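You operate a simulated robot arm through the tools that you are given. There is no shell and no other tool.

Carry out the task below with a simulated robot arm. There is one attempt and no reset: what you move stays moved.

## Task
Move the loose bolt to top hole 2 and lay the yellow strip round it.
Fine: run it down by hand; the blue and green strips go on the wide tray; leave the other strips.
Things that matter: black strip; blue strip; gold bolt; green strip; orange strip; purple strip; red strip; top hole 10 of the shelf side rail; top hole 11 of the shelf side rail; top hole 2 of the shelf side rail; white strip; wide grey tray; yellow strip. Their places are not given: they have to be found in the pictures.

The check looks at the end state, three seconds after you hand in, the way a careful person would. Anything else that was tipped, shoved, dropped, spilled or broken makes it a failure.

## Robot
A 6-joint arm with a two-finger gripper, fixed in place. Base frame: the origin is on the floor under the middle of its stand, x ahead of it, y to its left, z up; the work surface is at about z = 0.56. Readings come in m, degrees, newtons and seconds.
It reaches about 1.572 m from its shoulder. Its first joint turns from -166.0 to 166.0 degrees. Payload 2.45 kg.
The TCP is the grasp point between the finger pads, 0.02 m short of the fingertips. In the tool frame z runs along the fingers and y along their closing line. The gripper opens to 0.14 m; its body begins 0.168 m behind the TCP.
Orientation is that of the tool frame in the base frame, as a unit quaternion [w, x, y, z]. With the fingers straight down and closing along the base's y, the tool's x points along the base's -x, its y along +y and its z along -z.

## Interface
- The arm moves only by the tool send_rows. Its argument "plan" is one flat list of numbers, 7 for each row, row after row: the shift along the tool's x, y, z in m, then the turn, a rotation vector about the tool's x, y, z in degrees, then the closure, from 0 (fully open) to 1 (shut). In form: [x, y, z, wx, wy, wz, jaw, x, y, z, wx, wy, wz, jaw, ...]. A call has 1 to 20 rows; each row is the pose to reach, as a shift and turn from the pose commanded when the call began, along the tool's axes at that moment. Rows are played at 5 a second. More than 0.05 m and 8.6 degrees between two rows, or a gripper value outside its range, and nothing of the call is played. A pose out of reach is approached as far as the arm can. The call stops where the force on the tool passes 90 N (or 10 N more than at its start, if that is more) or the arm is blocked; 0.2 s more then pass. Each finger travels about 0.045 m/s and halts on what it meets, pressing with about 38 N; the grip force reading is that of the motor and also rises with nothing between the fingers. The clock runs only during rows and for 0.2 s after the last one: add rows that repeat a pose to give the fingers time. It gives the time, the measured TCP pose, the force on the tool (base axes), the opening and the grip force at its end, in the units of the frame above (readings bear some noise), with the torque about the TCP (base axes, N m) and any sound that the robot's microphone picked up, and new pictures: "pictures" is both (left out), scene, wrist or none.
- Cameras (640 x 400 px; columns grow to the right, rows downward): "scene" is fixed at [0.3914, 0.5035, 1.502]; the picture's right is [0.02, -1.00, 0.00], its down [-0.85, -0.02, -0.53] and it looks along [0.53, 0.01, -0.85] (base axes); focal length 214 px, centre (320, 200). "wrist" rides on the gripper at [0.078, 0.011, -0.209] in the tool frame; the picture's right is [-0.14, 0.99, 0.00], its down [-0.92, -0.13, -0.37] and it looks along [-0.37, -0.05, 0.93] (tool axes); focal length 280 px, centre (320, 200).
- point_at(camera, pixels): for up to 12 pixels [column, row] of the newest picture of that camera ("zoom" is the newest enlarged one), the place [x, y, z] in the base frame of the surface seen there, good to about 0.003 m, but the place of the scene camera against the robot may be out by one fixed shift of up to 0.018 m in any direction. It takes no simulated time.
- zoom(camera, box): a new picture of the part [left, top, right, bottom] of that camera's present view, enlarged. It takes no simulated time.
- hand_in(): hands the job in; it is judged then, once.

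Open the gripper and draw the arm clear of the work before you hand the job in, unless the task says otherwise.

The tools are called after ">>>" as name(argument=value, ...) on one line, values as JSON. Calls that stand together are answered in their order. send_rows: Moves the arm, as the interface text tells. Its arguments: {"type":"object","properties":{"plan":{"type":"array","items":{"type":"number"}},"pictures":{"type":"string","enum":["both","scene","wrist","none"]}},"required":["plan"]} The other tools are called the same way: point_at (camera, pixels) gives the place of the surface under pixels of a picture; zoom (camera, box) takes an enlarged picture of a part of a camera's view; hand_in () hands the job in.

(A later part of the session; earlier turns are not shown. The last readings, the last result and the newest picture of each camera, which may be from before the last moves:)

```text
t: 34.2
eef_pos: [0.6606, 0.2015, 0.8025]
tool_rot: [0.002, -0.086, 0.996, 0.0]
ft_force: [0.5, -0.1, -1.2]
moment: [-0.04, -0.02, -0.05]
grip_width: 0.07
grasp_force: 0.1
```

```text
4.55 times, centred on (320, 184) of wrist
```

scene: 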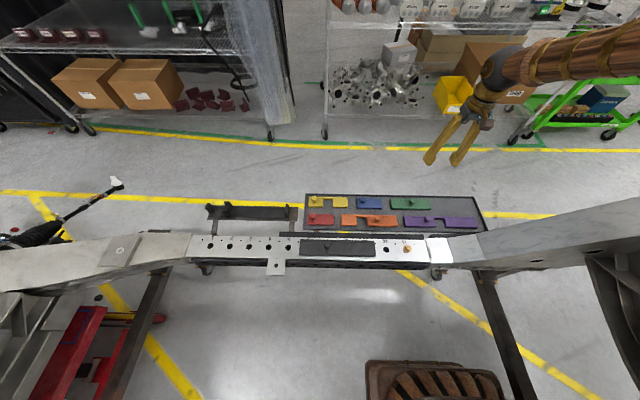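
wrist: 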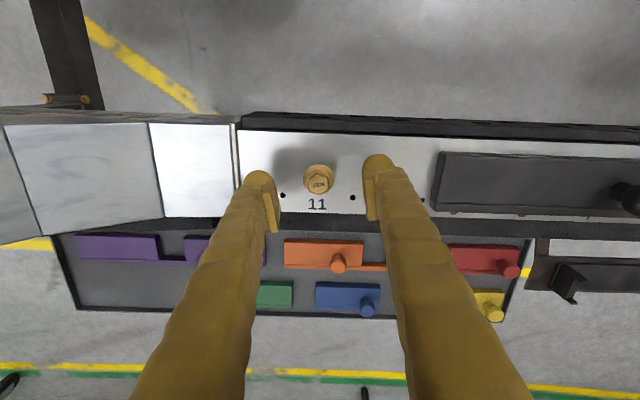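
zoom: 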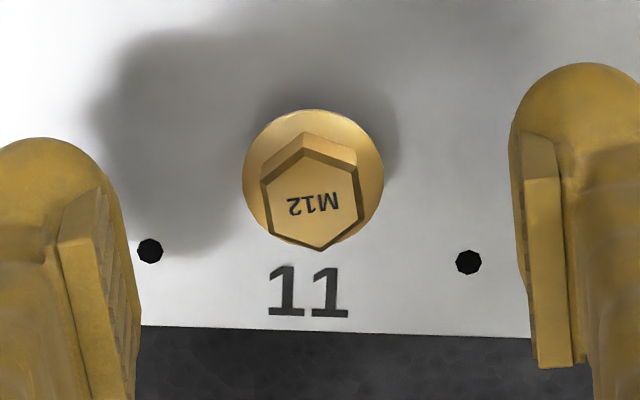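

The hex flats now look parallel to the pads and the head is centred at zoom (315,207). I'll query 3D points on the pads and fingertips to see how low the pads reach.

>>> point_at(camera="zoom", pixels=[[40, 145], [104, 195], [95, 215], [75, 215], [85, 300], [120, 300], [585, 70], [535, 145], [545, 190], [550, 350], [315, 205], [310, 115]])

>>> zoom(camera="wrist", box=[240, 150, 290, 240])

```text
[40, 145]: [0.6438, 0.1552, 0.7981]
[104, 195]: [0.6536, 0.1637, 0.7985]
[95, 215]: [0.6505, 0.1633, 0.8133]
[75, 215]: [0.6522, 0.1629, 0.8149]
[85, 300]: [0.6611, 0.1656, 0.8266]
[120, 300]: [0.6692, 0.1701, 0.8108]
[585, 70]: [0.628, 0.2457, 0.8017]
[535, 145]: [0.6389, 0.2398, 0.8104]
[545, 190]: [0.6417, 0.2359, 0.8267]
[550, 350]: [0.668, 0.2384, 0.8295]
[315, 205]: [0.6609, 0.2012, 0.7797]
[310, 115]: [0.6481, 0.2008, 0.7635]
```

```text
4.44 times, centred on (265, 195) of wrist
```

zoom: 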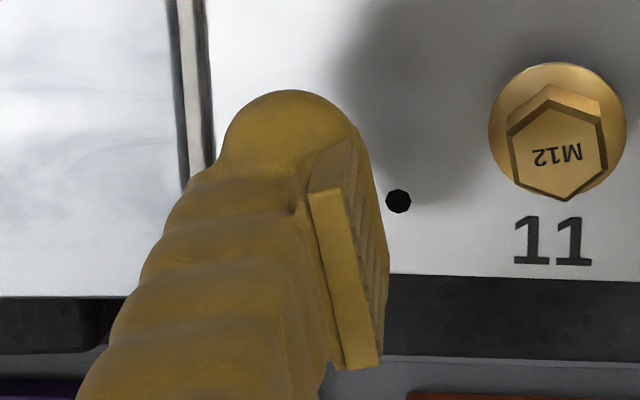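

I'll query more points on this finger zoom for the pad's lowest edge.

>>> point_at(camera="zoom", pixels=[[355, 145], [350, 150], [340, 165], [320, 195], [285, 95], [300, 100], [340, 115], [355, 250], [375, 300], [383, 345], [365, 365], [330, 230]])

```text
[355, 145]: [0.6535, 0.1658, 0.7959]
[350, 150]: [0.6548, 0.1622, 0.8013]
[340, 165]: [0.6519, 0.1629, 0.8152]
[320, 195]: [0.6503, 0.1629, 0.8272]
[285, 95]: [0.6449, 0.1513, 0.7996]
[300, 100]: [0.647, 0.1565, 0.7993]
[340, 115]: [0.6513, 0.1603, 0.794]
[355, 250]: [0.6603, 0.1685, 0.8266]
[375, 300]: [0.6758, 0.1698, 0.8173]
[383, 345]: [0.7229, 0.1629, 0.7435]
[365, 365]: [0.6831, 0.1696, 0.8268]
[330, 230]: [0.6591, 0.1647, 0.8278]
```

I'll look at the gripper near the bolt from the scene camera to see where the pads end relative to the tips.

>>> zoom(camera="scene", box=[370, 190, 450, 260])

>>> zoom(camera="wrist", box=[350, 140, 420, 240])

```text
5.71 times, centred on (410, 225) of scene
```

zoom: 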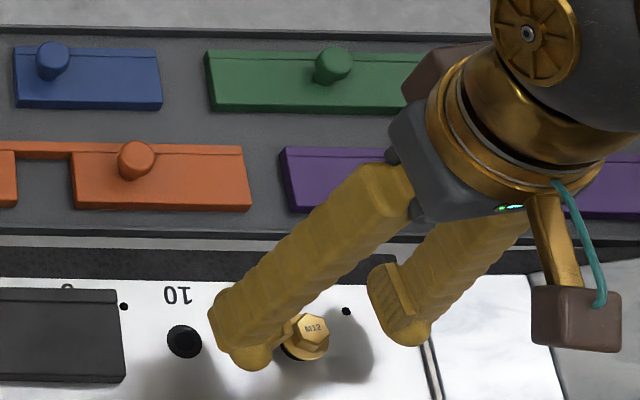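

```text
4.00 times, centred on (385, 190) of wrist
```

zoom: 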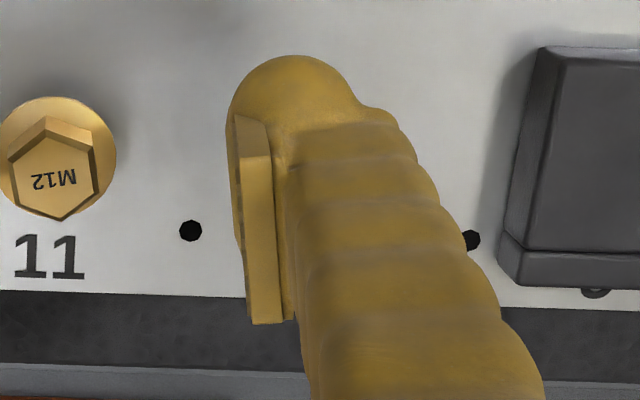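

From the scene the pad nearly reaches the rounded tip. I'll lower to z ≈ 0.787 so the pads straddle the hex above the flange, close, and read the width (about 0.018 means hex, about 0.028 means flange).

>>> send_rows(plan=[0, 0, 0.008, 0, 0, 0, 0.5, 0, 0, 0.016, 0, 0, 0, 0.5, 0, 0, 0.016, 0, 0, 0, 0.7, 0, 0, 0.016, 0, 0, 0, 0.9, 0, 0, 0.016, 0, 0, 0, 1, 0, 0, 0.016, 0, 0, 0, 1, 0, 0, 0.016, 0, 0, 0, 1], pictures="wrist")

>>> zoom(camera="wrist", box=[270, 140, 370, 210])

>>> zoom(camera="scene", box=[370, 210, 450, 270])

```text
t: 35.8
eef_pos: [0.6609, 0.2018, 0.7873]
tool_rot: [0.001, -0.087, 0.996, -0.001]
ft_force: [0.6, 0.0, -0.2]
moment: [-0.02, 0.01, -0.03]
grip_width: 0.0189
grasp_force: 37.1
```

wrist: 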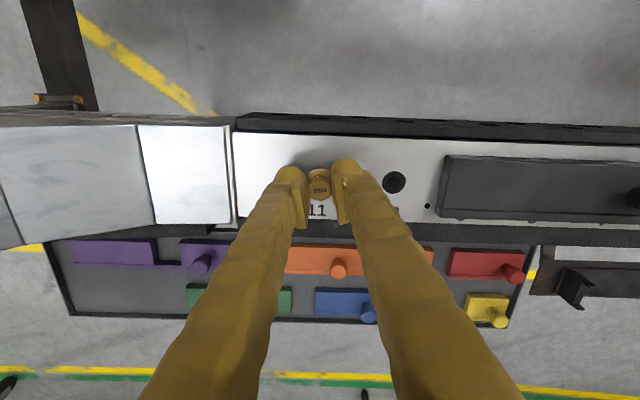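

```text
5.71 times, centred on (320, 175) of wrist
```

zoom: 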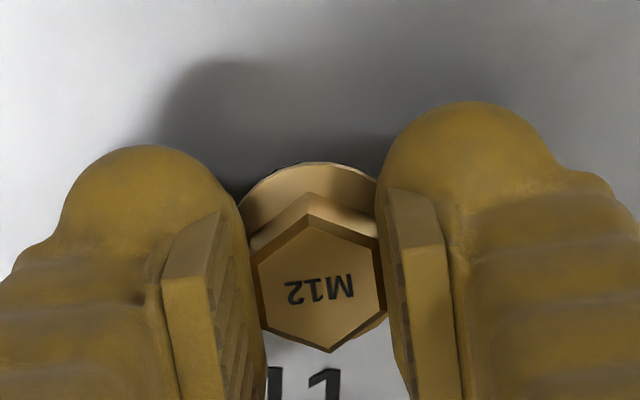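

```text
6.67 times, centred on (410, 240) of scene
```

zoom: 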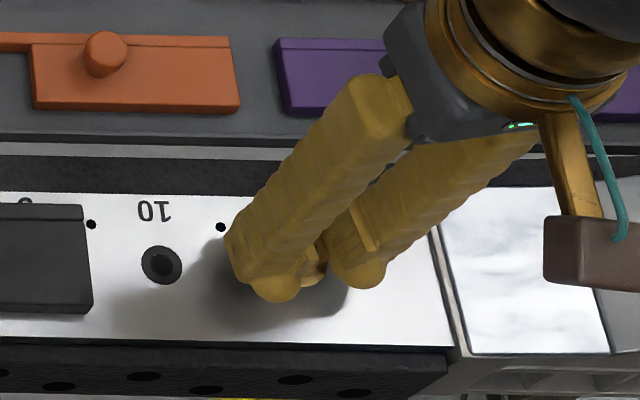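

Width 0.0189 m confirms a hold on the hex flats. I'll test with a tiny 1.5 mm upward pull to see whether the bolt is threaded in or lifts freely.

>>> send_rows(plan=[0, 0, -0.0005, 0, 0, 0, 1, 0, 0, -0.001, 0, 0, 0, 1, 0, 0, -0.0015, 0, 0, 0, 1, 0, 0, -0.0015, 0, 0, 0, 1], pictures="none")

```text
t: 36.8
eef_pos: [0.6616, 0.2008, 0.7893]
tool_rot: [0.001, -0.087, 0.996, 0.001]
ft_force: [-0.1, 0.5, 0.8]
moment: [0.0, 0.01, 0.0]
grip_width: 0.0179
grasp_force: 38.1
```

No resistance at 1.5 mm. I'll lift another 6 mm and look whether the bolt comes along.

>>> send_rows(plan=[0, 0, -0.002, 0, 0, 0, 1, 0, 0, -0.004, 0, 0, 0, 1, 0, 0, -0.006, 0, 0, 0, 1, 0, 0, -0.006, 0, 0, 0, 1], pictures="both")

>>> zoom(camera="wrist", box=[270, 140, 370, 210])

>>> zoom(camera="scene", box=[370, 210, 450, 270])

```text
t: 37.8
eef_pos: [0.6607, 0.2008, 0.7958]
tool_rot: [0.0, -0.087, 0.996, 0.0]
ft_force: [0.2, 0.6, 0.0]
moment: [-0.03, 0.02, 0.0]
grip_width: 0.018
grasp_force: 38.1
```

scene: 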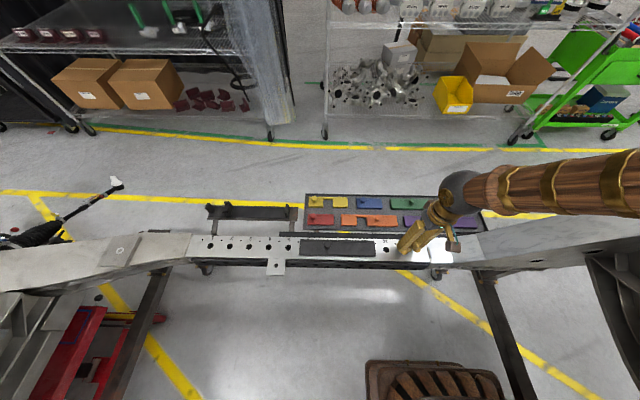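
wrist: 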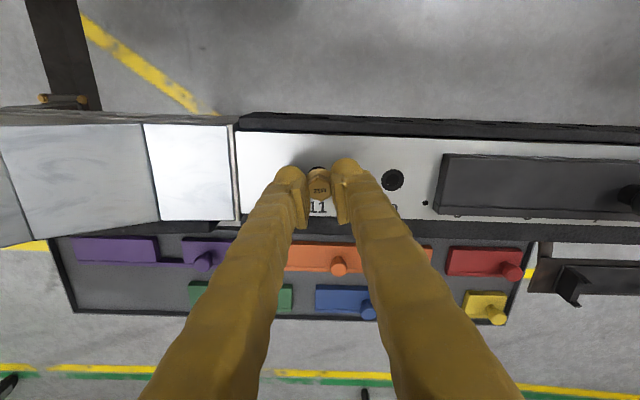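

```text
5.71 times, centred on (320, 175) of wrist
```

zoom: 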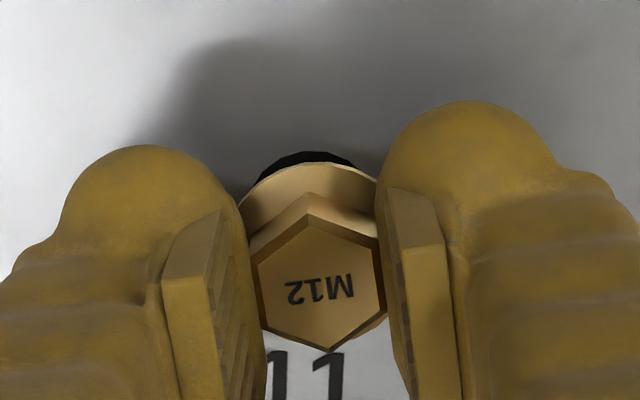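

```text
6.67 times, centred on (410, 240) of scene
```

zoom: 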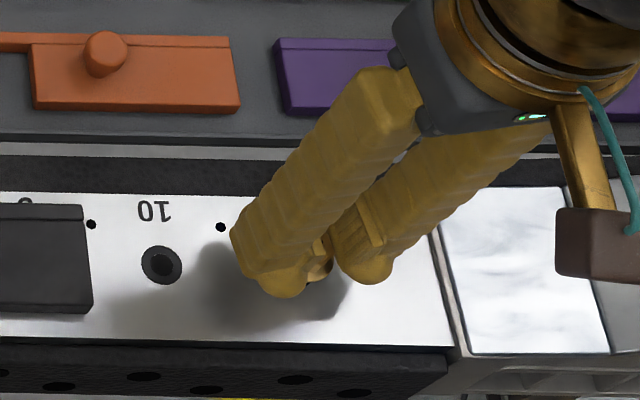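

The bolt rises with the fingers with no load, so it was only standing in hole 11. I'll lift it clear to about z = 0.90 and look at its shank.

>>> send_rows(plan=[0, 0, -0.01, 0, 0, 0, 1, 0, 0, -0.025, 0, 0, 0, 1, 0, 0, -0.045, 0, 0, 0, 1, 0, 0, -0.075, 0, 0, 0, 1, 0, 0, -0.105, 0, 0, 0, 1, 0, 0, -0.105, 0, 0, 0, 1], pictures="both")

>>> zoom(camera="scene", box=[370, 180, 470, 270])

>>> zoom(camera="wrist", box=[270, 120, 370, 210])

```text
t: 39.2
eef_pos: [0.6612, 0.2017, 0.8996]
tool_rot: [0.0, -0.087, 0.996, 0.001]
ft_force: [0.9, -0.1, -0.3]
moment: [-0.01, 0.02, -0.05]
grip_width: 0.0185
grasp_force: 37.8
```

scene: 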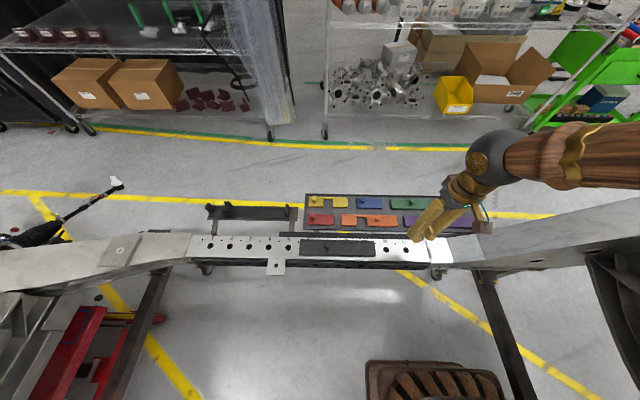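
wrist: 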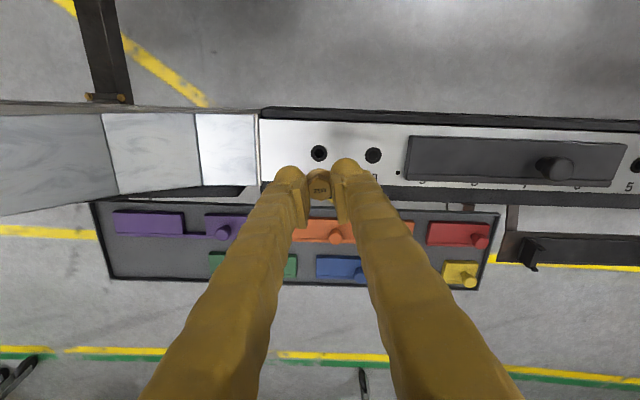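

```text
4.44 times, centred on (420, 225) of scene
```

zoom: 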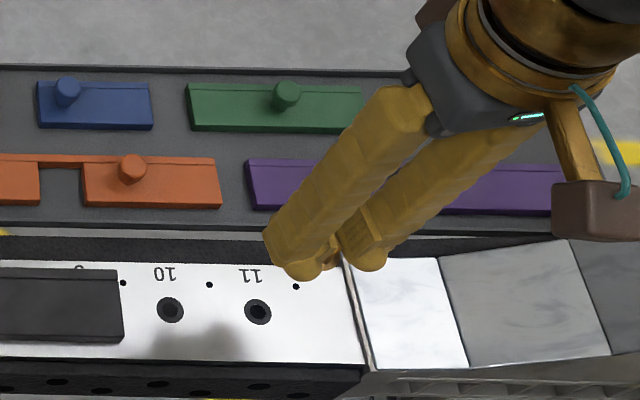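

```text
4.44 times, centred on (320, 165) of wrist
```

zoom: 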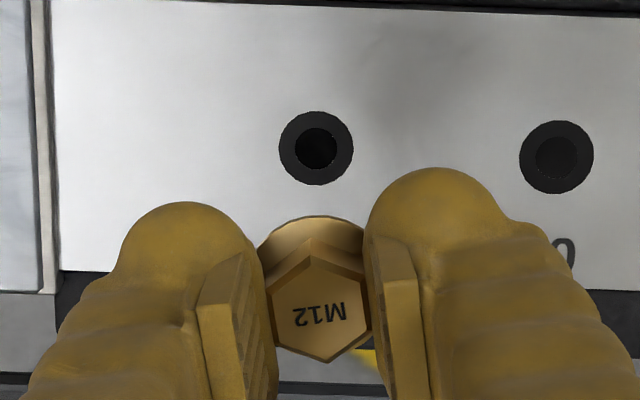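

Hole 11 is now empty at wrist pixel (319,153) directly under the held bolt. I'll move exactly 0.63 m (nine pitches) along +y at this height, so hole 2 should appear at the same pixel.

>>> send_rows(plan=[-0.00781, 0.04431, 0, 0, 0, 0, 1, -0.01563, 0.08863, 0, 0, 0, 0, 1, -0.02344, 0.13294, 0, 0, 0, 0, 1, -0.03126, 0.17726, 0, 0, 0, 0, 1, -0.03907, 0.22157, 0, 0, 0, 0, 1, -0.04689, 0.26589, 0, 0, 0, 0, 1, -0.0547, 0.3102, 0, 0, 0, 0, 1, -0.06251, 0.35451, 0, 0, 0, 0, 1, -0.07033, 0.39883, 0, 0, 0, 0, 1, -0.07814, 0.44314, 0, 0, 0, 0, 1, -0.08596, 0.48746, 0, 0, 0, 0, 1, -0.09377, 0.53177, 0, 0, 0, 0, 1, -0.10159, 0.57609, 0, 0, 0, 0, 1, -0.1094, 0.6204, 0, 0, 0, 0, 1, -0.1094, 0.6204, 0, 0, 0, 0, 1], pictures="both")

>>> zoom(camera="wrist", box=[270, 120, 370, 210])

```text
t: 42.4
eef_pos: [0.6605, 0.8302, 0.8993]
tool_rot: [0.0, -0.087, 0.996, 0.0]
ft_force: [-0.5, -0.2, -0.6]
moment: [0.01, 0.0, 0.0]
grip_width: 0.0184
grasp_force: 37.9
```

scene: 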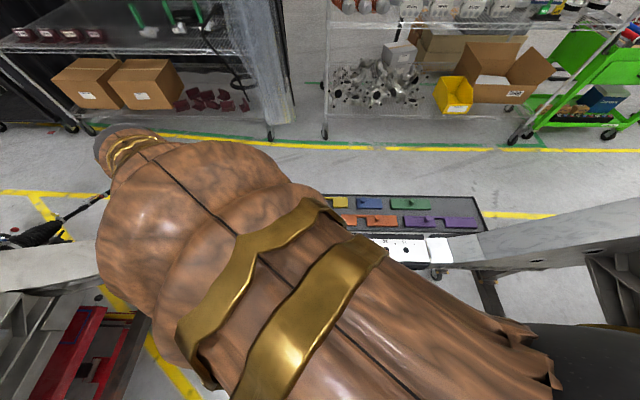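
wrist: 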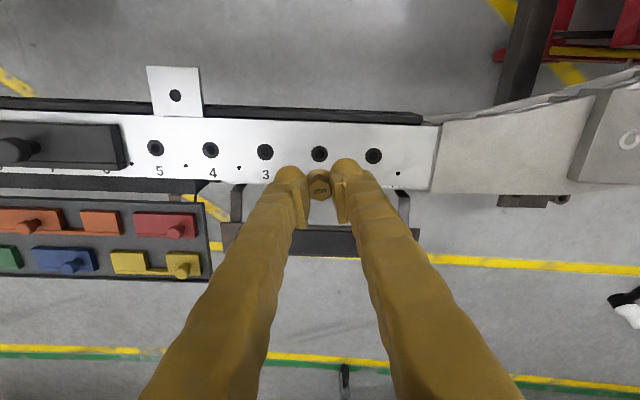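

```text
4.44 times, centred on (320, 165) of wrist
```

zoom: 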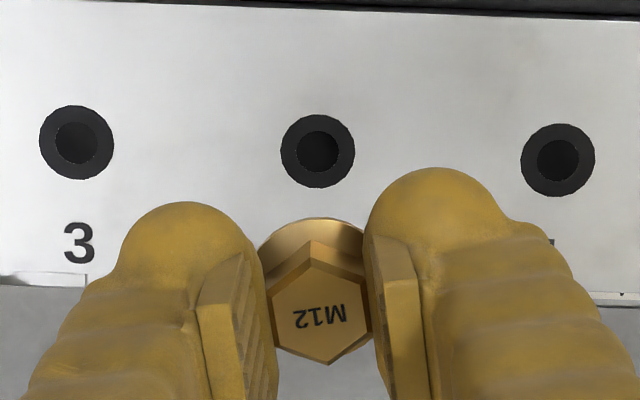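

Hole 2 sits at zoom (318,151) versus the reference (316,148), meaning I'm about 1 mm short in x and 0.4 mm in y. I'll correct that and go down in stages, watching the force.

>>> send_rows(plan=[-0.001, 0.0004, 0, 0, 0, 0, 1, -0.001, 0.0004, 0.02, 0, 0, 0, 1, -0.001, 0.0004, 0.04, 0, 0, 0, 1, -0.001, 0.0004, 0.05, 0, 0, 0, 1, -0.001, 0.0004, 0.05, 0, 0, 0, 1], pictures="wrist")

>>> zoom(camera="wrist", box=[270, 120, 370, 210])

```text
t: 43.6
eef_pos: [0.6617, 0.8302, 0.85]
tool_rot: [0.001, -0.088, 0.996, 0.0]
ft_force: [1.6, 0.4, 0.9]
moment: [0.0, 0.02, 0.01]
grip_width: 0.0183
grasp_force: 38.3
```

wrist: 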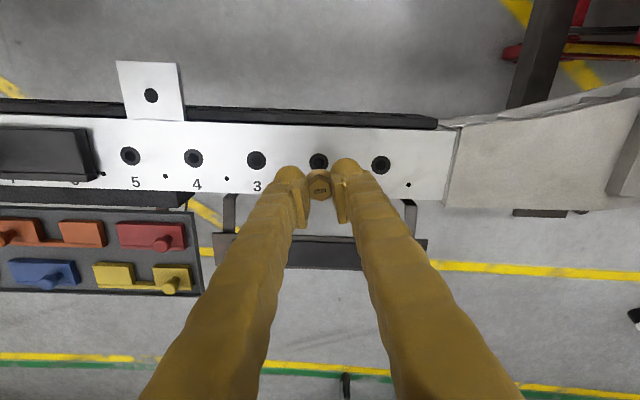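

```text
4.44 times, centred on (320, 165) of wrist
```

zoom: 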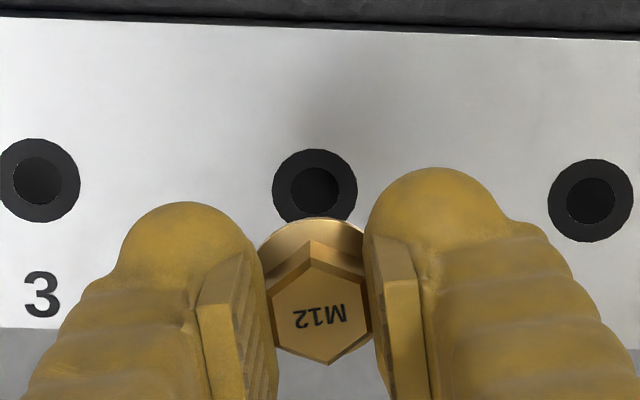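

Hole 2's ring is centred at zoom (315,191), matching the expected line under the bolt. I'll continue down to z ≈ 0.81 in small steps.

>>> send_rows(plan=[0, 0, 0.006, 0, 0, 0, 1, 0, 0, 0.012, 0, 0, 0, 1, 0, 0, 0.018, 0, 0, 0, 1, 0, 0, 0.024, 0, 0, 0, 1, 0, 0, 0.03, 0, 0, 0, 1, 0, 0, 0.036, 0, 0, 0, 1, 0, 0, 0.04, 0, 0, 0, 1], pictures="none")

```text
t: 45.2
eef_pos: [0.6622, 0.8308, 0.8101]
tool_rot: [0.0, -0.087, 0.996, 0.0]
ft_force: [0.6, 0.2, -1.0]
moment: [0.02, 0.0, 0.0]
grip_width: 0.0184
grasp_force: 38.0
```

No contact yet at z ≈ 0.810. I'll lower in 2 mm steps toward 0.798.

>>> send_rows(plan=[0, 0, 0.002, 0, 0, 0, 1, 0, 0, 0.004, 0, 0, 0, 1, 0, 0, 0.006, 0, 0, 0, 1, 0, 0, 0.008, 0, 0, 0, 1, 0, 0, 0.01, 0, 0, 0, 1, 0, 0, 0.012, 0, 0, 0, 1], pictures="none")

```text
t: 46.6
eef_pos: [0.6607, 0.8314, 0.7977]
tool_rot: [0.0, -0.087, 0.996, 0.0]
ft_force: [-0.7, -0.3, -0.7]
moment: [0.0, 0.01, 0.01]
grip_width: 0.0184
grasp_force: 37.6
```

Still free at 0.798. I'll go 8 mm further in 1.5 mm steps.

>>> send_rows(plan=[0, 0, 0.0015, 0, 0, 0, 1, 0, 0, 0.003, 0, 0, 0, 1, 0, 0, 0.0045, 0, 0, 0, 1, 0, 0, 0.006, 0, 0, 0, 1, 0, 0, 0.008, 0, 0, 0, 1], pictures="none")

```text
t: 47.8
eef_pos: [0.661, 0.8311, 0.7905]
tool_rot: [0.0, -0.086, 0.996, 0.0]
ft_force: [0.1, -0.3, -1.1]
moment: [-0.04, 0.02, 0.0]
grip_width: 0.0183
grasp_force: 38.5
```

Free at 0.790, which means the tip is already inside the hole. I'll continue in 0.5 mm steps down 3 mm to find the thread start.

>>> send_rows(plan=[0, 0, 0.001, 0, 0, 0, 1, 0, 0, 0.0015, 0, 0, 0, 1, 0, 0, 0.002, 0, 0, 0, 1, 0, 0, 0.0025, 0, 0, 0, 1, 0, 0, 0.003, 0, 0, 0, 1], pictures="none")

```text
t: 49.0
eef_pos: [0.6617, 0.831, 0.7868]
tool_rot: [0.0, -0.088, 0.996, 0.0]
ft_force: [-5.4, -23.4, 5.1]
moment: [-0.31, 0.17, 0.06]
grip_width: 0.0182
grasp_force: 38.2
```

Contact: the hole pushes the bolt about 23 N toward −y, so I'm slightly too far in +y. I'll shift 0.4 mm toward −y and reread.

>>> send_rows(plan=[0.0001, -0.0002, 0, 0, 0, 0, 1, 0.0002, -0.0004, 0, 0, 0, 0, 1, 0.0002, -0.0004, 0, 0, 0, 0, 1], pictures="none")

```text
t: 49.8
eef_pos: [0.6628, 0.83, 0.7864]
tool_rot: [0.001, -0.088, 0.996, 0.0]
ft_force: [7.2, -30.6, 6.7]
moment: [-0.33, 0.05, 0.08]
grip_width: 0.0182
grasp_force: 37.7
```

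The y force grew slightly to −31 N with x now +7 N. I'll hold still for a moment to see the settled reading and look at the picture.

>>> send_rows(plan=[0, 0, 0, 0, 0, 0, 1, 0, 0, 0, 0, 0, 0, 1, 0, 0, 0, 0, 0, 0, 1], pictures="wrist")

>>> zoom(camera="wrist", box=[270, 140, 370, 210])

```text
t: 50.6
eef_pos: [0.6623, 0.8297, 0.787]
tool_rot: [0.001, -0.087, 0.996, 0.001]
ft_force: [16.0, -36.8, 6.1]
moment: [-0.44, -0.08, 0.11]
grip_width: 0.0182
grasp_force: 37.7
```

wrist: 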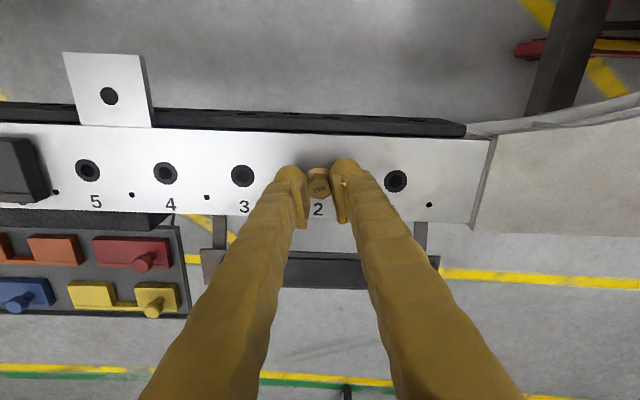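

```text
5.71 times, centred on (320, 175) of wrist
```

zoom: 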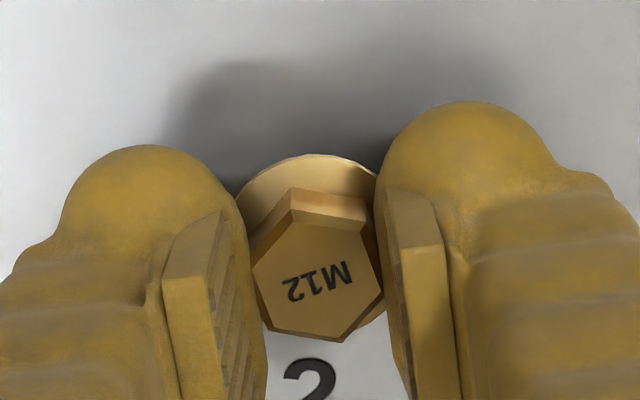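

The bolt head has twisted slightly in the grip and a lateral −37 N in y, +16 N in x has built up, so the hole axis is further toward −y. I'll shift 1 mm toward −y and 0.3 mm toward +x and reread.

>>> send_rows(plan=[-6e-05, -0.0005, 0, 0, 0, 0, 1, -0.00012, -0.00104, 0, 0, 0, 0, 1, -0.00012, -0.00104, 0, 0, 0, 0, 1], pictures="none")

```text
t: 51.4
eef_pos: [0.6617, 0.8301, 0.786]
tool_rot: [0.001, -0.088, 0.996, 0.001]
ft_force: [20.1, -19.8, 2.8]
moment: [-0.2, -0.14, 0.06]
grip_width: 0.0181
grasp_force: 37.8
```

The y force dropped to −20 N, x is +20 N. I'll shift another 1 mm toward −y and 0.9 mm toward +x.

>>> send_rows(plan=[-0.00035, -0.00057, 0, 0, 0, 0, 1, -0.00071, -0.00114, 0, 0, 0, 0, 1, -0.00071, -0.00114, 0, 0, 0, 0, 1], pictures="none")

```text
t: 52.2
eef_pos: [0.6627, 0.8301, 0.788]
tool_rot: [0.0, -0.087, 0.996, 0.001]
ft_force: [8.3, 4.7, -1.4]
moment: [0.05, -0.13, -0.05]
grip_width: 0.0179
grasp_force: 38.1
```

Forces are nearly balanced at (8, 5) N. I'll nudge 0.4 mm in +x, 0.2 mm in +y, and look.

>>> send_rows(plan=[-0.00043, 0.00013, 0, 0, 0, 0, 1, -0.00043, 0.00013, 0, 0, 0, 0, 1], pictures="wrist")

>>> zoom(camera="wrist", box=[270, 140, 370, 210])

```text
t: 52.8
eef_pos: [0.6618, 0.8312, 0.7865]
tool_rot: [0.0, -0.087, 0.996, -0.001]
ft_force: [-5.7, 13.9, -0.6]
moment: [0.18, -0.04, -0.04]
grip_width: 0.0182
grasp_force: 38.3
```

wrist: 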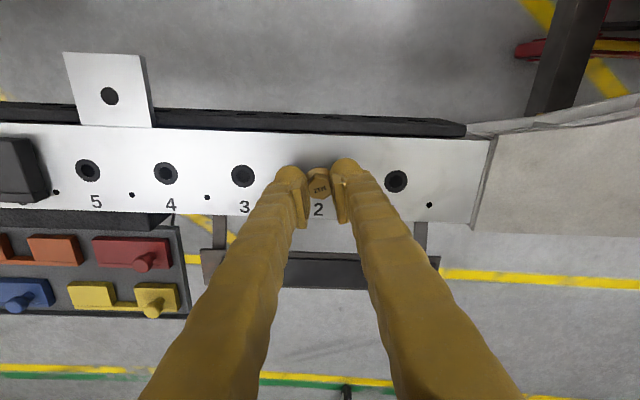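

```text
5.71 times, centred on (320, 175) of wrist
```

zoom: 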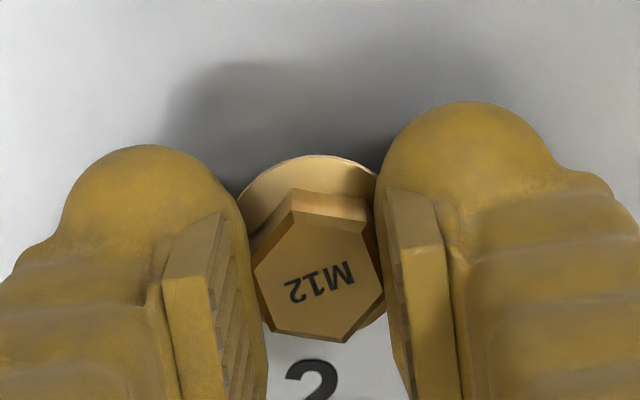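

The rail view is unchanged, so the bolt is held firmly in hole 2 and the forces are only arm flex. I'll open the fingers to let it stand and view how it sits.

>>> send_rows(plan=[0, 0, 0, 0, 0, 0, 0.9, 0, 0, 0, 0, 0, 0, 0.75, 0, 0, 0, 0, 0, 0, 0.65, 0, 0, 0, 0, 0, 0, 0.65], pictures="wrist")

>>> zoom(camera="wrist", box=[270, 140, 370, 210])

```text
t: 53.8
eef_pos: [0.664, 0.8294, 0.7867]
tool_rot: [0.001, -0.088, 0.996, 0.0]
ft_force: [0.1, -0.2, 0.7]
moment: [0.0, -0.01, 0.02]
grip_width: 0.0492
grasp_force: 0.1
```

wrist: 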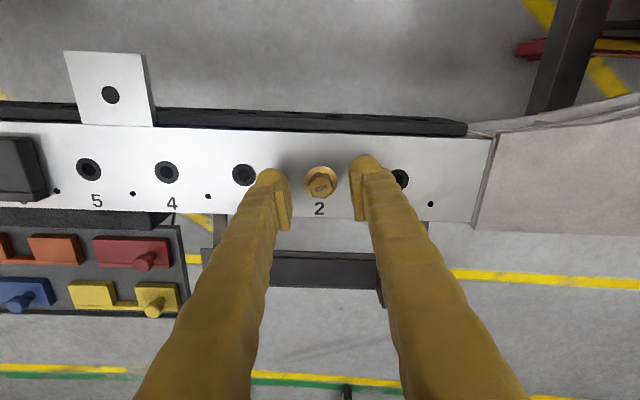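

```text
5.71 times, centred on (320, 175) of wrist
```

zoom: 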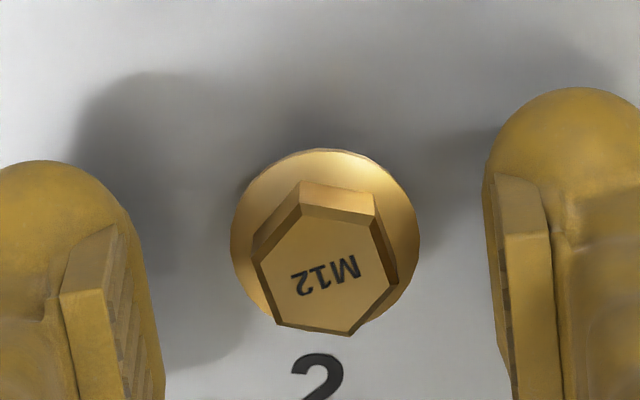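

Released, the bolt stands in hole 2 upright, rotated about 11° from the pads and about 2 mm toward −x of my grip centre. I'll measure its head height before regripping.

>>> point_at(camera="wrist", pixels=[[321, 187], [320, 189], [323, 190], [320, 168], [322, 169], [334, 190], [308, 185], [300, 195], [340, 165], [320, 210]])

```text
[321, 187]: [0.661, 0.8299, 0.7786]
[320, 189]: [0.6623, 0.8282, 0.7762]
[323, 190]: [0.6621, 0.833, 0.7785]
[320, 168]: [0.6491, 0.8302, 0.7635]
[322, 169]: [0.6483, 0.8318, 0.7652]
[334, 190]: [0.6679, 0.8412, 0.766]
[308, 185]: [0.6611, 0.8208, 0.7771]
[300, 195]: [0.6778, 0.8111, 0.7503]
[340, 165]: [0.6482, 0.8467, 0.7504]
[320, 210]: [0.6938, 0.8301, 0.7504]
```

Head top is still z ≈ 0.778, centre about (0.6615, 0.831). With fingers open I'll recentre and yaw the tool counter-clockwise 71.5° (flats repeat every 60°) so there is plenty of clockwise travel.

>>> send_rows(plan=[0.00176, 0.00153, 0, 0, 0, 0, 0.65, 0.00176, 0.00153, 0, 0, 0, -8, 0.65, 0.00176, 0.00153, 0, 0, 0, -16, 0.65, 0.00176, 0.00153, 0, 0, 0, -24, 0.65, 0.00176, 0.00153, 0, 0, 0, -32, 0.65, 0.00176, 0.00153, 0, 0, 0, -40, 0.65, 0.00176, 0.00153, 0, 0, 0, -48, 0.65, 0.00176, 0.00153, 0, 0, 0, -56, 0.65, 0.00176, 0.00153, 0, 0, 0, -64, 0.65, 0.00176, 0.00153, 0, 0, 0, -71.5, 0.65, 0.00176, 0.00153, 0, 0, 0, -71.5, 0.65], pictures="both")

>>> zoom(camera="wrist", box=[270, 140, 370, 210])

```text
t: 56.2
eef_pos: [0.6617, 0.8296, 0.7867]
tool_rot: [0.0, -0.654, 0.757, 0.001]
ft_force: [-0.2, -0.4, -0.1]
moment: [0.01, -0.02, -0.01]
grip_width: 0.0493
grasp_force: 0.0
```

scene: 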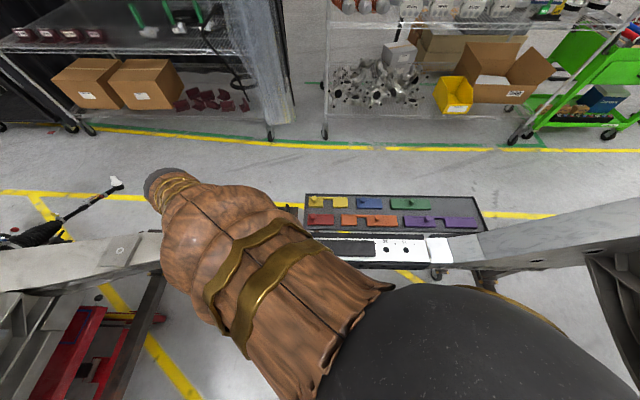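
wrist: 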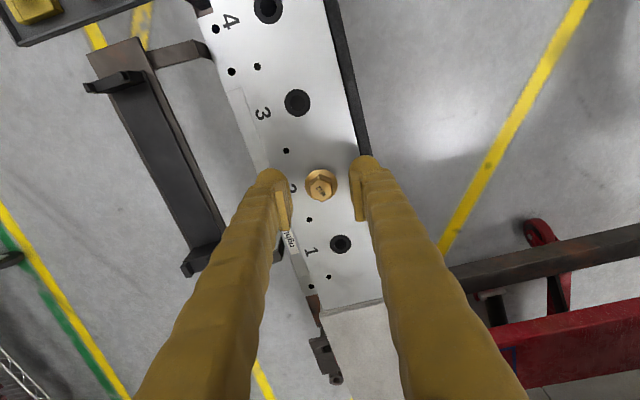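

```text
5.71 times, centred on (320, 175) of wrist
```

zoom: 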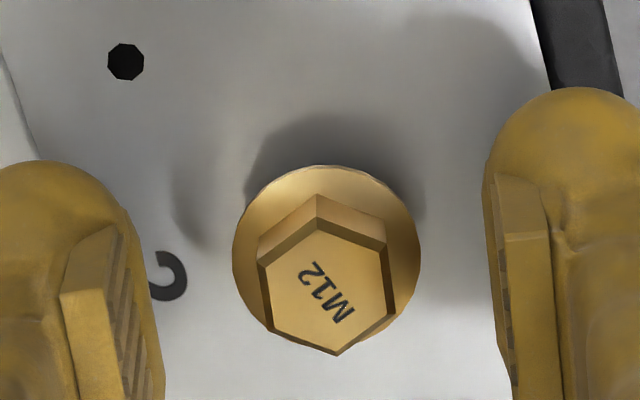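

The flats are aligned again and the hex centre is about 1.2 mm toward tool +y. I'll correct that and close on the hex.

>>> send_rows(plan=[-0.0004, 0.0012, 0, 0, 0, 0, 0.65, -0.0004, 0.0012, 0, 0, 0, 0, 0.85, -0.0004, 0.0012, 0, 0, 0, 0, 1, -0.0004, 0.0012, 0, 0, 0, 0, 1, -0.0004, 0.0012, 0, 0, 0, 0, 1], pictures="none")

```text
t: 57.4
eef_pos: [0.6604, 0.8318, 0.7867]
tool_rot: [0.0, -0.652, 0.758, -0.001]
ft_force: [4.2, 0.5, -1.7]
moment: [0.03, -0.1, 0.02]
grip_width: 0.0185
grasp_force: 37.3
```

Gripped with only 4 N of side force. I'll turn clockwise 43° as a trial, following down 0.2 mm, and read force and moment.

>>> send_rows(plan=[0, 0, 4e-05, 0, 0, 8.6, 1, 0, 0, 8e-05, 0, 0, 17.2, 1, 0, 0, 0.00012, 0, 0, 25.8, 1, 0, 0, 0.00016, 0, 0, 34.4, 1, 0, 0, 0.0002, 0, 0, 43, 1, 0, 0, 0.0002, 0, 0, 43, 1], pictures="wrist")

>>> zoom(camera="wrist", box=[270, 140, 370, 210])

```text
t: 58.8
eef_pos: [0.6597, 0.8299, 0.7856]
tool_rot: [-0.001, -0.329, 0.944, -0.002]
ft_force: [14.4, -10.9, -25.1]
moment: [-0.05, -0.14, 0.04]
grip_width: 0.0184
grasp_force: 37.6
```

wrist: 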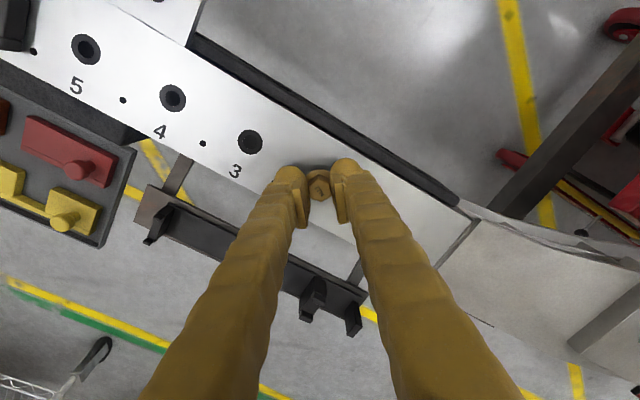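

```text
5.71 times, centred on (320, 175) of wrist
```

zoom: 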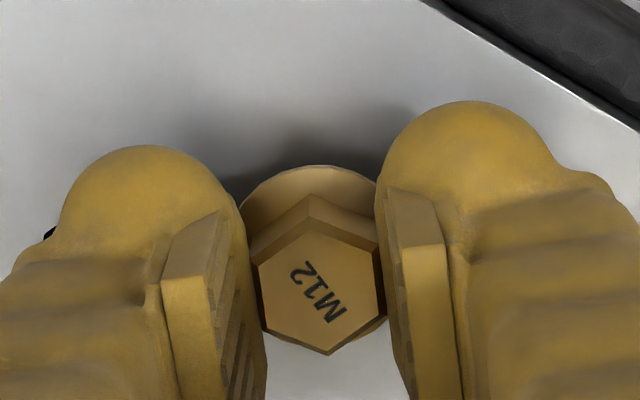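

The bolt turns with the grip and is pulling the tool down (−25 N), so the thread is engaged and feeds faster than I followed. I'll lower 1 mm without turning to calibrate.

>>> send_rows(plan=[0, 0, 0.0005, 0, 0, 0, 1, 0, 0, 0.001, 0, 0, 0, 1, 0, 0, 0.001, 0, 0, 0, 1], pictures="none")

```text
t: 59.6
eef_pos: [0.66, 0.8315, 0.7853]
tool_rot: [0.0, -0.33, 0.944, -0.001]
ft_force: [8.8, -30.0, -16.5]
moment: [-0.34, 0.01, 0.05]
grip_width: 0.0181
grasp_force: 37.8
```

Pull is now −16 N with −30 N sideways in y. I'll shift about 0.8 mm toward −y, 0.3 mm toward +x and 0.7 mm lower to relax it.

>>> send_rows(plan=[0.00013, -0.0004, 0.0004, 0, 0, 0, 1, 0.00026, -0.00081, 0.0007, 0, 0, 0, 1, 0.00026, -0.00081, 0.0007, 0, 0, 0, 1], pictures="none")

```text
t: 60.4
eef_pos: [0.6604, 0.8303, 0.785]
tool_rot: [0.0, -0.33, 0.944, 0.0]
ft_force: [0.4, -24.0, -4.8]
moment: [-0.4, 0.23, 0.02]
grip_width: 0.0183
grasp_force: 38.5
```

Vertical pull is down to −5 N after about 1.9 mm of follow. I'll turn another 43° clockwise with 1 mm of feed and ease 0.8 mm toward −y.

>>> send_rows(plan=[0.0002, -0.0003, 0.0002, 0, 0, 8.6, 1, 0.0005, -0.0006, 0.0004, 0, 0, 17.2, 1, 0.0005, -0.0006, 0.0006, 0, 0, 25.8, 1, 0.0005, -0.0006, 0.0008, 0, 0, 34.4, 1, 0.0005, -0.0006, 0.001, 0, 0, 43, 1, 0.0005, -0.0006, 0.001, 0, 0, 43, 1], pictures="wrist")

>>> zoom(camera="wrist", box=[270, 140, 370, 210])

```text
t: 61.8
eef_pos: [0.6617, 0.8299, 0.7841]
tool_rot: [0.0, 0.04, 0.999, 0.0]
ft_force: [2.9, 1.5, -18.0]
moment: [0.02, 0.0, -0.01]
grip_width: 0.0185
grasp_force: 37.8
```

wrist: 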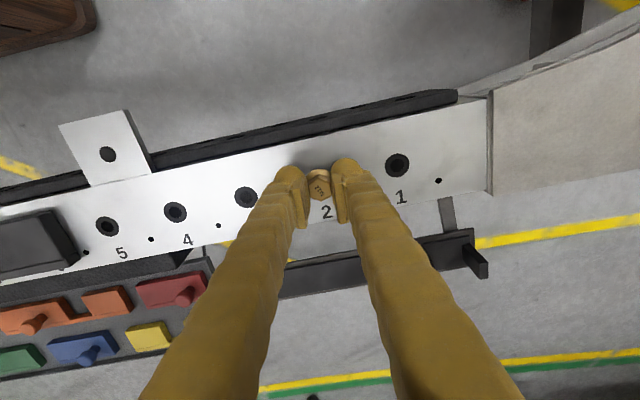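

```text
5.71 times, centred on (320, 175) of wrist
```

zoom: 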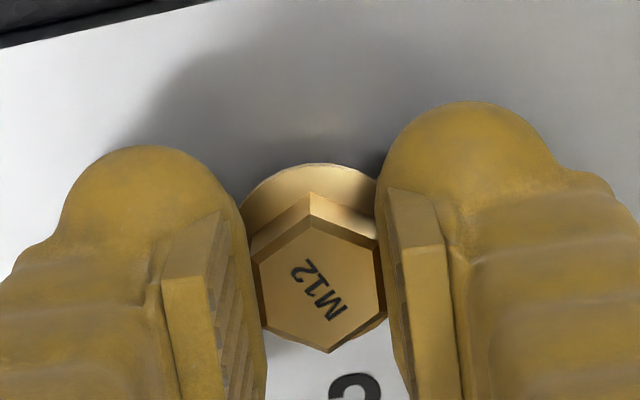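

Side forces are near zero, with −18 N pull. I'll turn a further 43° with 2 mm of feed.

>>> send_rows(plan=[0, 0, 0.0004, 0, 0, 8.6, 1, 0, 0, 0.0008, 0, 0, 17.2, 1, 0, 0, 0.0012, 0, 0, 25.8, 1, 0, 0, 0.0016, 0, 0, 34.4, 1, 0, 0, 0.002, 0, 0, 43, 1, 0, 0, 0.002, 0, 0, 43, 1], pictures="wrist")

>>> zoom(camera="wrist", box=[270, 140, 370, 210])

```text
t: 62.8
eef_pos: [0.6639, 0.8315, 0.7891]
tool_rot: [0.002, 0.33, 0.944, 0.005]
ft_force: [-1.3, -1.7, 16.8]
moment: [-0.14, 0.11, -0.01]
grip_width: 0.0059
grasp_force: 29.1
stopped in row 5: the force on the tool passed its limit at 94 N (the readings are from after the stop); the commanded pose is now the measured one
```

wrist: 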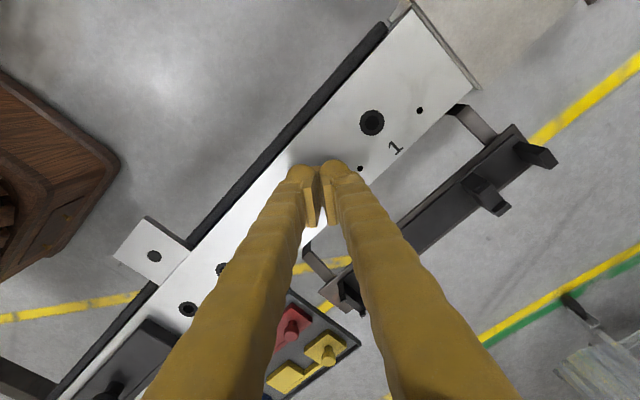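

```text
5.71 times, centred on (320, 175) of wrist
```

zoom: 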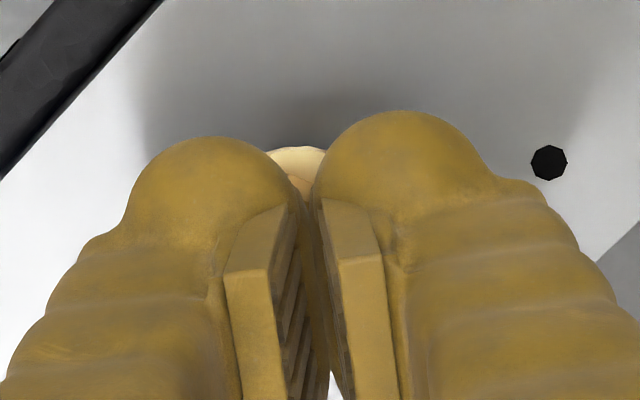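

The fingers slipped up off the head (width 0.006), since the bolt fed down faster than I followed. I'll open, rise a little and look at the bolt.

>>> send_rows(plan=[0, 0, -0.002, 0, 0, 0, 0.8, 0, 0, -0.008, 0, 0, 0, 0.65, 0, 0, -0.015, 0, 0, 0, 0.6, 0, 0, -0.015, 0, 0, 0, 0.5, 0, 0, -0.015, 0, 0, 0, 0.5], pictures="wrist")

>>> zoom(camera="wrist", box=[270, 140, 370, 210])

```text
t: 64.0
eef_pos: [0.662, 0.8305, 0.8043]
tool_rot: [0.001, 0.33, 0.944, 0.004]
ft_force: [-0.3, -0.5, 1.2]
moment: [-0.03, 0.01, -0.03]
grip_width: 0.07
grasp_force: 0.0
```

wrist: 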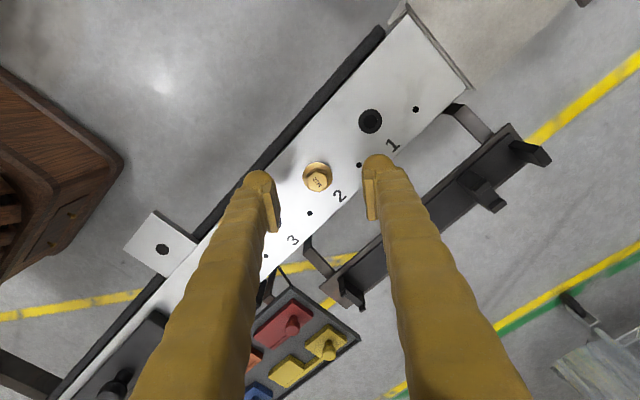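

```text
5.71 times, centred on (320, 175) of wrist
```

zoom: 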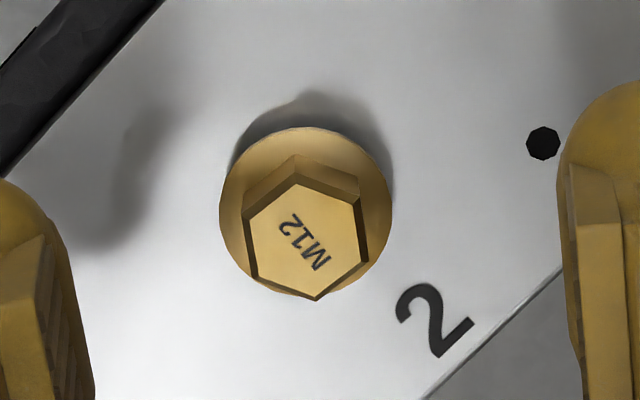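

The bolt is upright in hole 2 and lower than before. I'll measure its head and flange height.

>>> point_at(camera="zoom", pixels=[[305, 240], [330, 265], [285, 215], [300, 140], [235, 230], [380, 225], [375, 180], [300, 80], [450, 200], [300, 330]])

```text
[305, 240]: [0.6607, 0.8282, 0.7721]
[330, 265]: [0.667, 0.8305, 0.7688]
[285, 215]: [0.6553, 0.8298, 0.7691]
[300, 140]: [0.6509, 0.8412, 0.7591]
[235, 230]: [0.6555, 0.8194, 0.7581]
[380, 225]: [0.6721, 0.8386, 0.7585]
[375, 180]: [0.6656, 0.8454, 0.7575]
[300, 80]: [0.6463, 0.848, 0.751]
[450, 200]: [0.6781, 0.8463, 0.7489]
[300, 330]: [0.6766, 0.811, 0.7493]
```

The head top is now z ≈ 0.770 and the flange rim 0.758, so the bolt has run down about 8 mm with roughly 129° of turn, leaving some 5 mm. I'll take out the slight tool tilt (0.5°) and recentre by about 2 mm before regripping.

>>> send_rows(plan=[-0.0006, -0.001, 0, 0.25, 0, 0, 0.5, -0.0013, -0.002, 0, 0.5, 0, 0, 0.5, -0.0013, -0.002, 0, 0.5, 0, 0, 0.5], pictures="none")

>>> send_rows(plan=[0, 0, 0, 0, 0, -8.5, 0.6, 0, 0, 0, 0, 0, -17, 0.6, 0, 0, 0, 0, 0, -25.5, 0.6, 0, 0, 0, 0, 0, -34, 0.6, 0, 0, 0, 0, 0, -42.5, 0.6, 0, 0, 0, 0, 0, -51, 0.6, 0, 0, 0, 0, 0, -59, 0.6, 0, 0, 0, 0, 0, -59, 0.6], pictures="wrist")

>>> zoom(camera="wrist", box=[270, 140, 370, 210])

```text
t: 64.8
eef_pos: [0.662, 0.8282, 0.8033]
tool_rot: [0.0, 0.33, 0.944, -0.001]
ft_force: [1.4, 0.0, -0.4]
moment: [-0.02, 0.02, 0.0]
grip_width: 0.0702
grasp_force: 0.0
```

```text
t: 66.6
eef_pos: [0.6614, 0.8281, 0.8032]
tool_rot: [0.001, -0.179, 0.984, -0.001]
ft_force: [-0.6, -0.4, -0.1]
moment: [0.01, 0.02, -0.01]
grip_width: 0.0561
grasp_force: 0.0
```

wrist: 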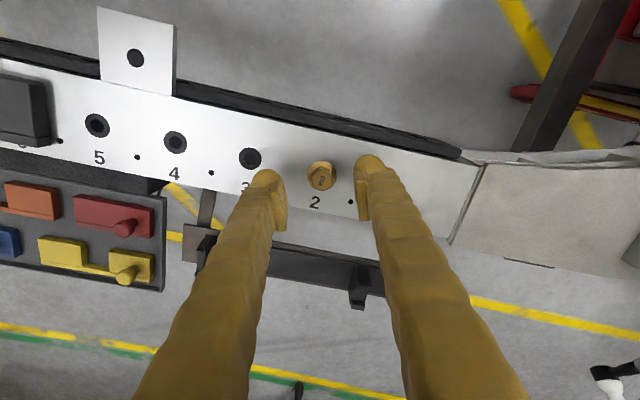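

```text
5.71 times, centred on (320, 175) of wrist
```

zoom: 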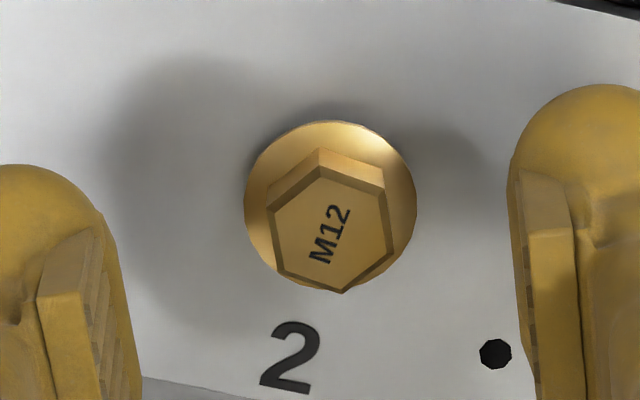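

The hex is at zoom (330,230), about 1.8 mm toward tool +y and twisted 2°. I'll correct and lower to z ≈ 0.7795 with the fingers open.

>>> send_rows(plan=[0.00045, 0.0018, 0, 0, 0, -2, 0.6, 0.00045, 0.0018, 0.01, 0, 0, -2, 0.6, 0.00045, 0.0018, 0.018, 0, 0, -2, 0.6, 0.00045, 0.0018, 0.024, 0, 0, -2, 0.6, 0.00045, 0.0018, 0.024, 0, 0, -2, 0.6], pictures="wrist")

>>> zoom(camera="wrist", box=[270, 140, 370, 210])

```text
t: 67.8
eef_pos: [0.6614, 0.8296, 0.781]
tool_rot: [0.0, -0.194, 0.981, 0.0]
ft_force: [-0.3, -0.2, -0.2]
moment: [0.01, 0.01, 0.01]
grip_width: 0.0561
grasp_force: 0.0
```

wrist: 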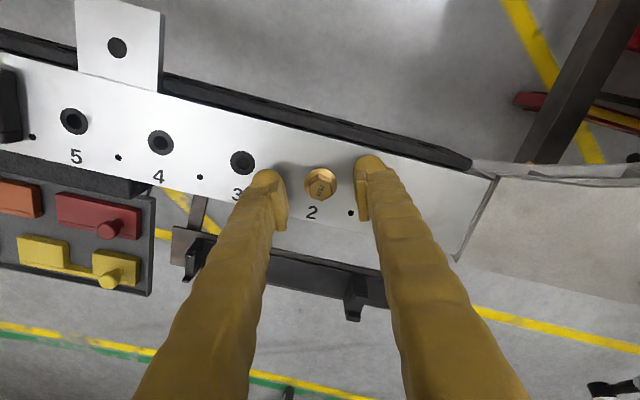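

```text
5.71 times, centred on (320, 175) of wrist
```

zoom: 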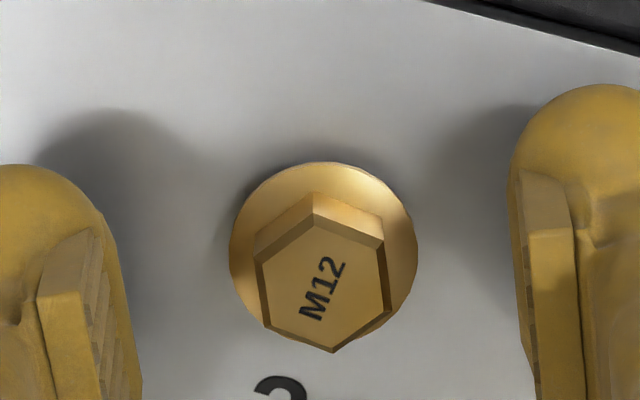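

Hex centre (323,285) matches the good grip reference. I'll go 1 mm lower for more bite and close.

>>> send_rows(plan=[0, 0, 0.001, 0, 0, 0, 0.7, 0, 0, 0.001, 0, 0, 0, 0.85, 0, 0, 0.001, 0, 0, 0, 1, 0, 0, 0.001, 0, 0, 0, 1, 0, 0, 0.001, 0, 0, 0, 1], pictures="none")

```text
t: 69.0
eef_pos: [0.6603, 0.8306, 0.7777]
tool_rot: [-0.001, -0.194, 0.981, 0.001]
ft_force: [-4.1, 10.4, -0.7]
moment: [0.08, 0.06, -0.01]
grip_width: 0.0185
grasp_force: 37.9
```

Gripped at width 0.0185, forces small. I'll turn 26° clockwise with 1.4 mm of feed and read the vertical force.

>>> send_rows(plan=[0, 0, 0.0005, 0, 0, 8.6, 1, 0, 0, 0.00095, 0, 0, 17.2, 1, 0, 0, 0.0014, 0, 0, 25.8, 1], pictures="none")

```text
t: 69.8
eef_pos: [0.6615, 0.8293, 0.7761]
tool_rot: [0.001, 0.03, 1.0, -0.001]
ft_force: [-5.8, 6.7, -1.2]
moment: [0.08, 0.11, 0.01]
grip_width: 0.0186
grasp_force: 37.9
```

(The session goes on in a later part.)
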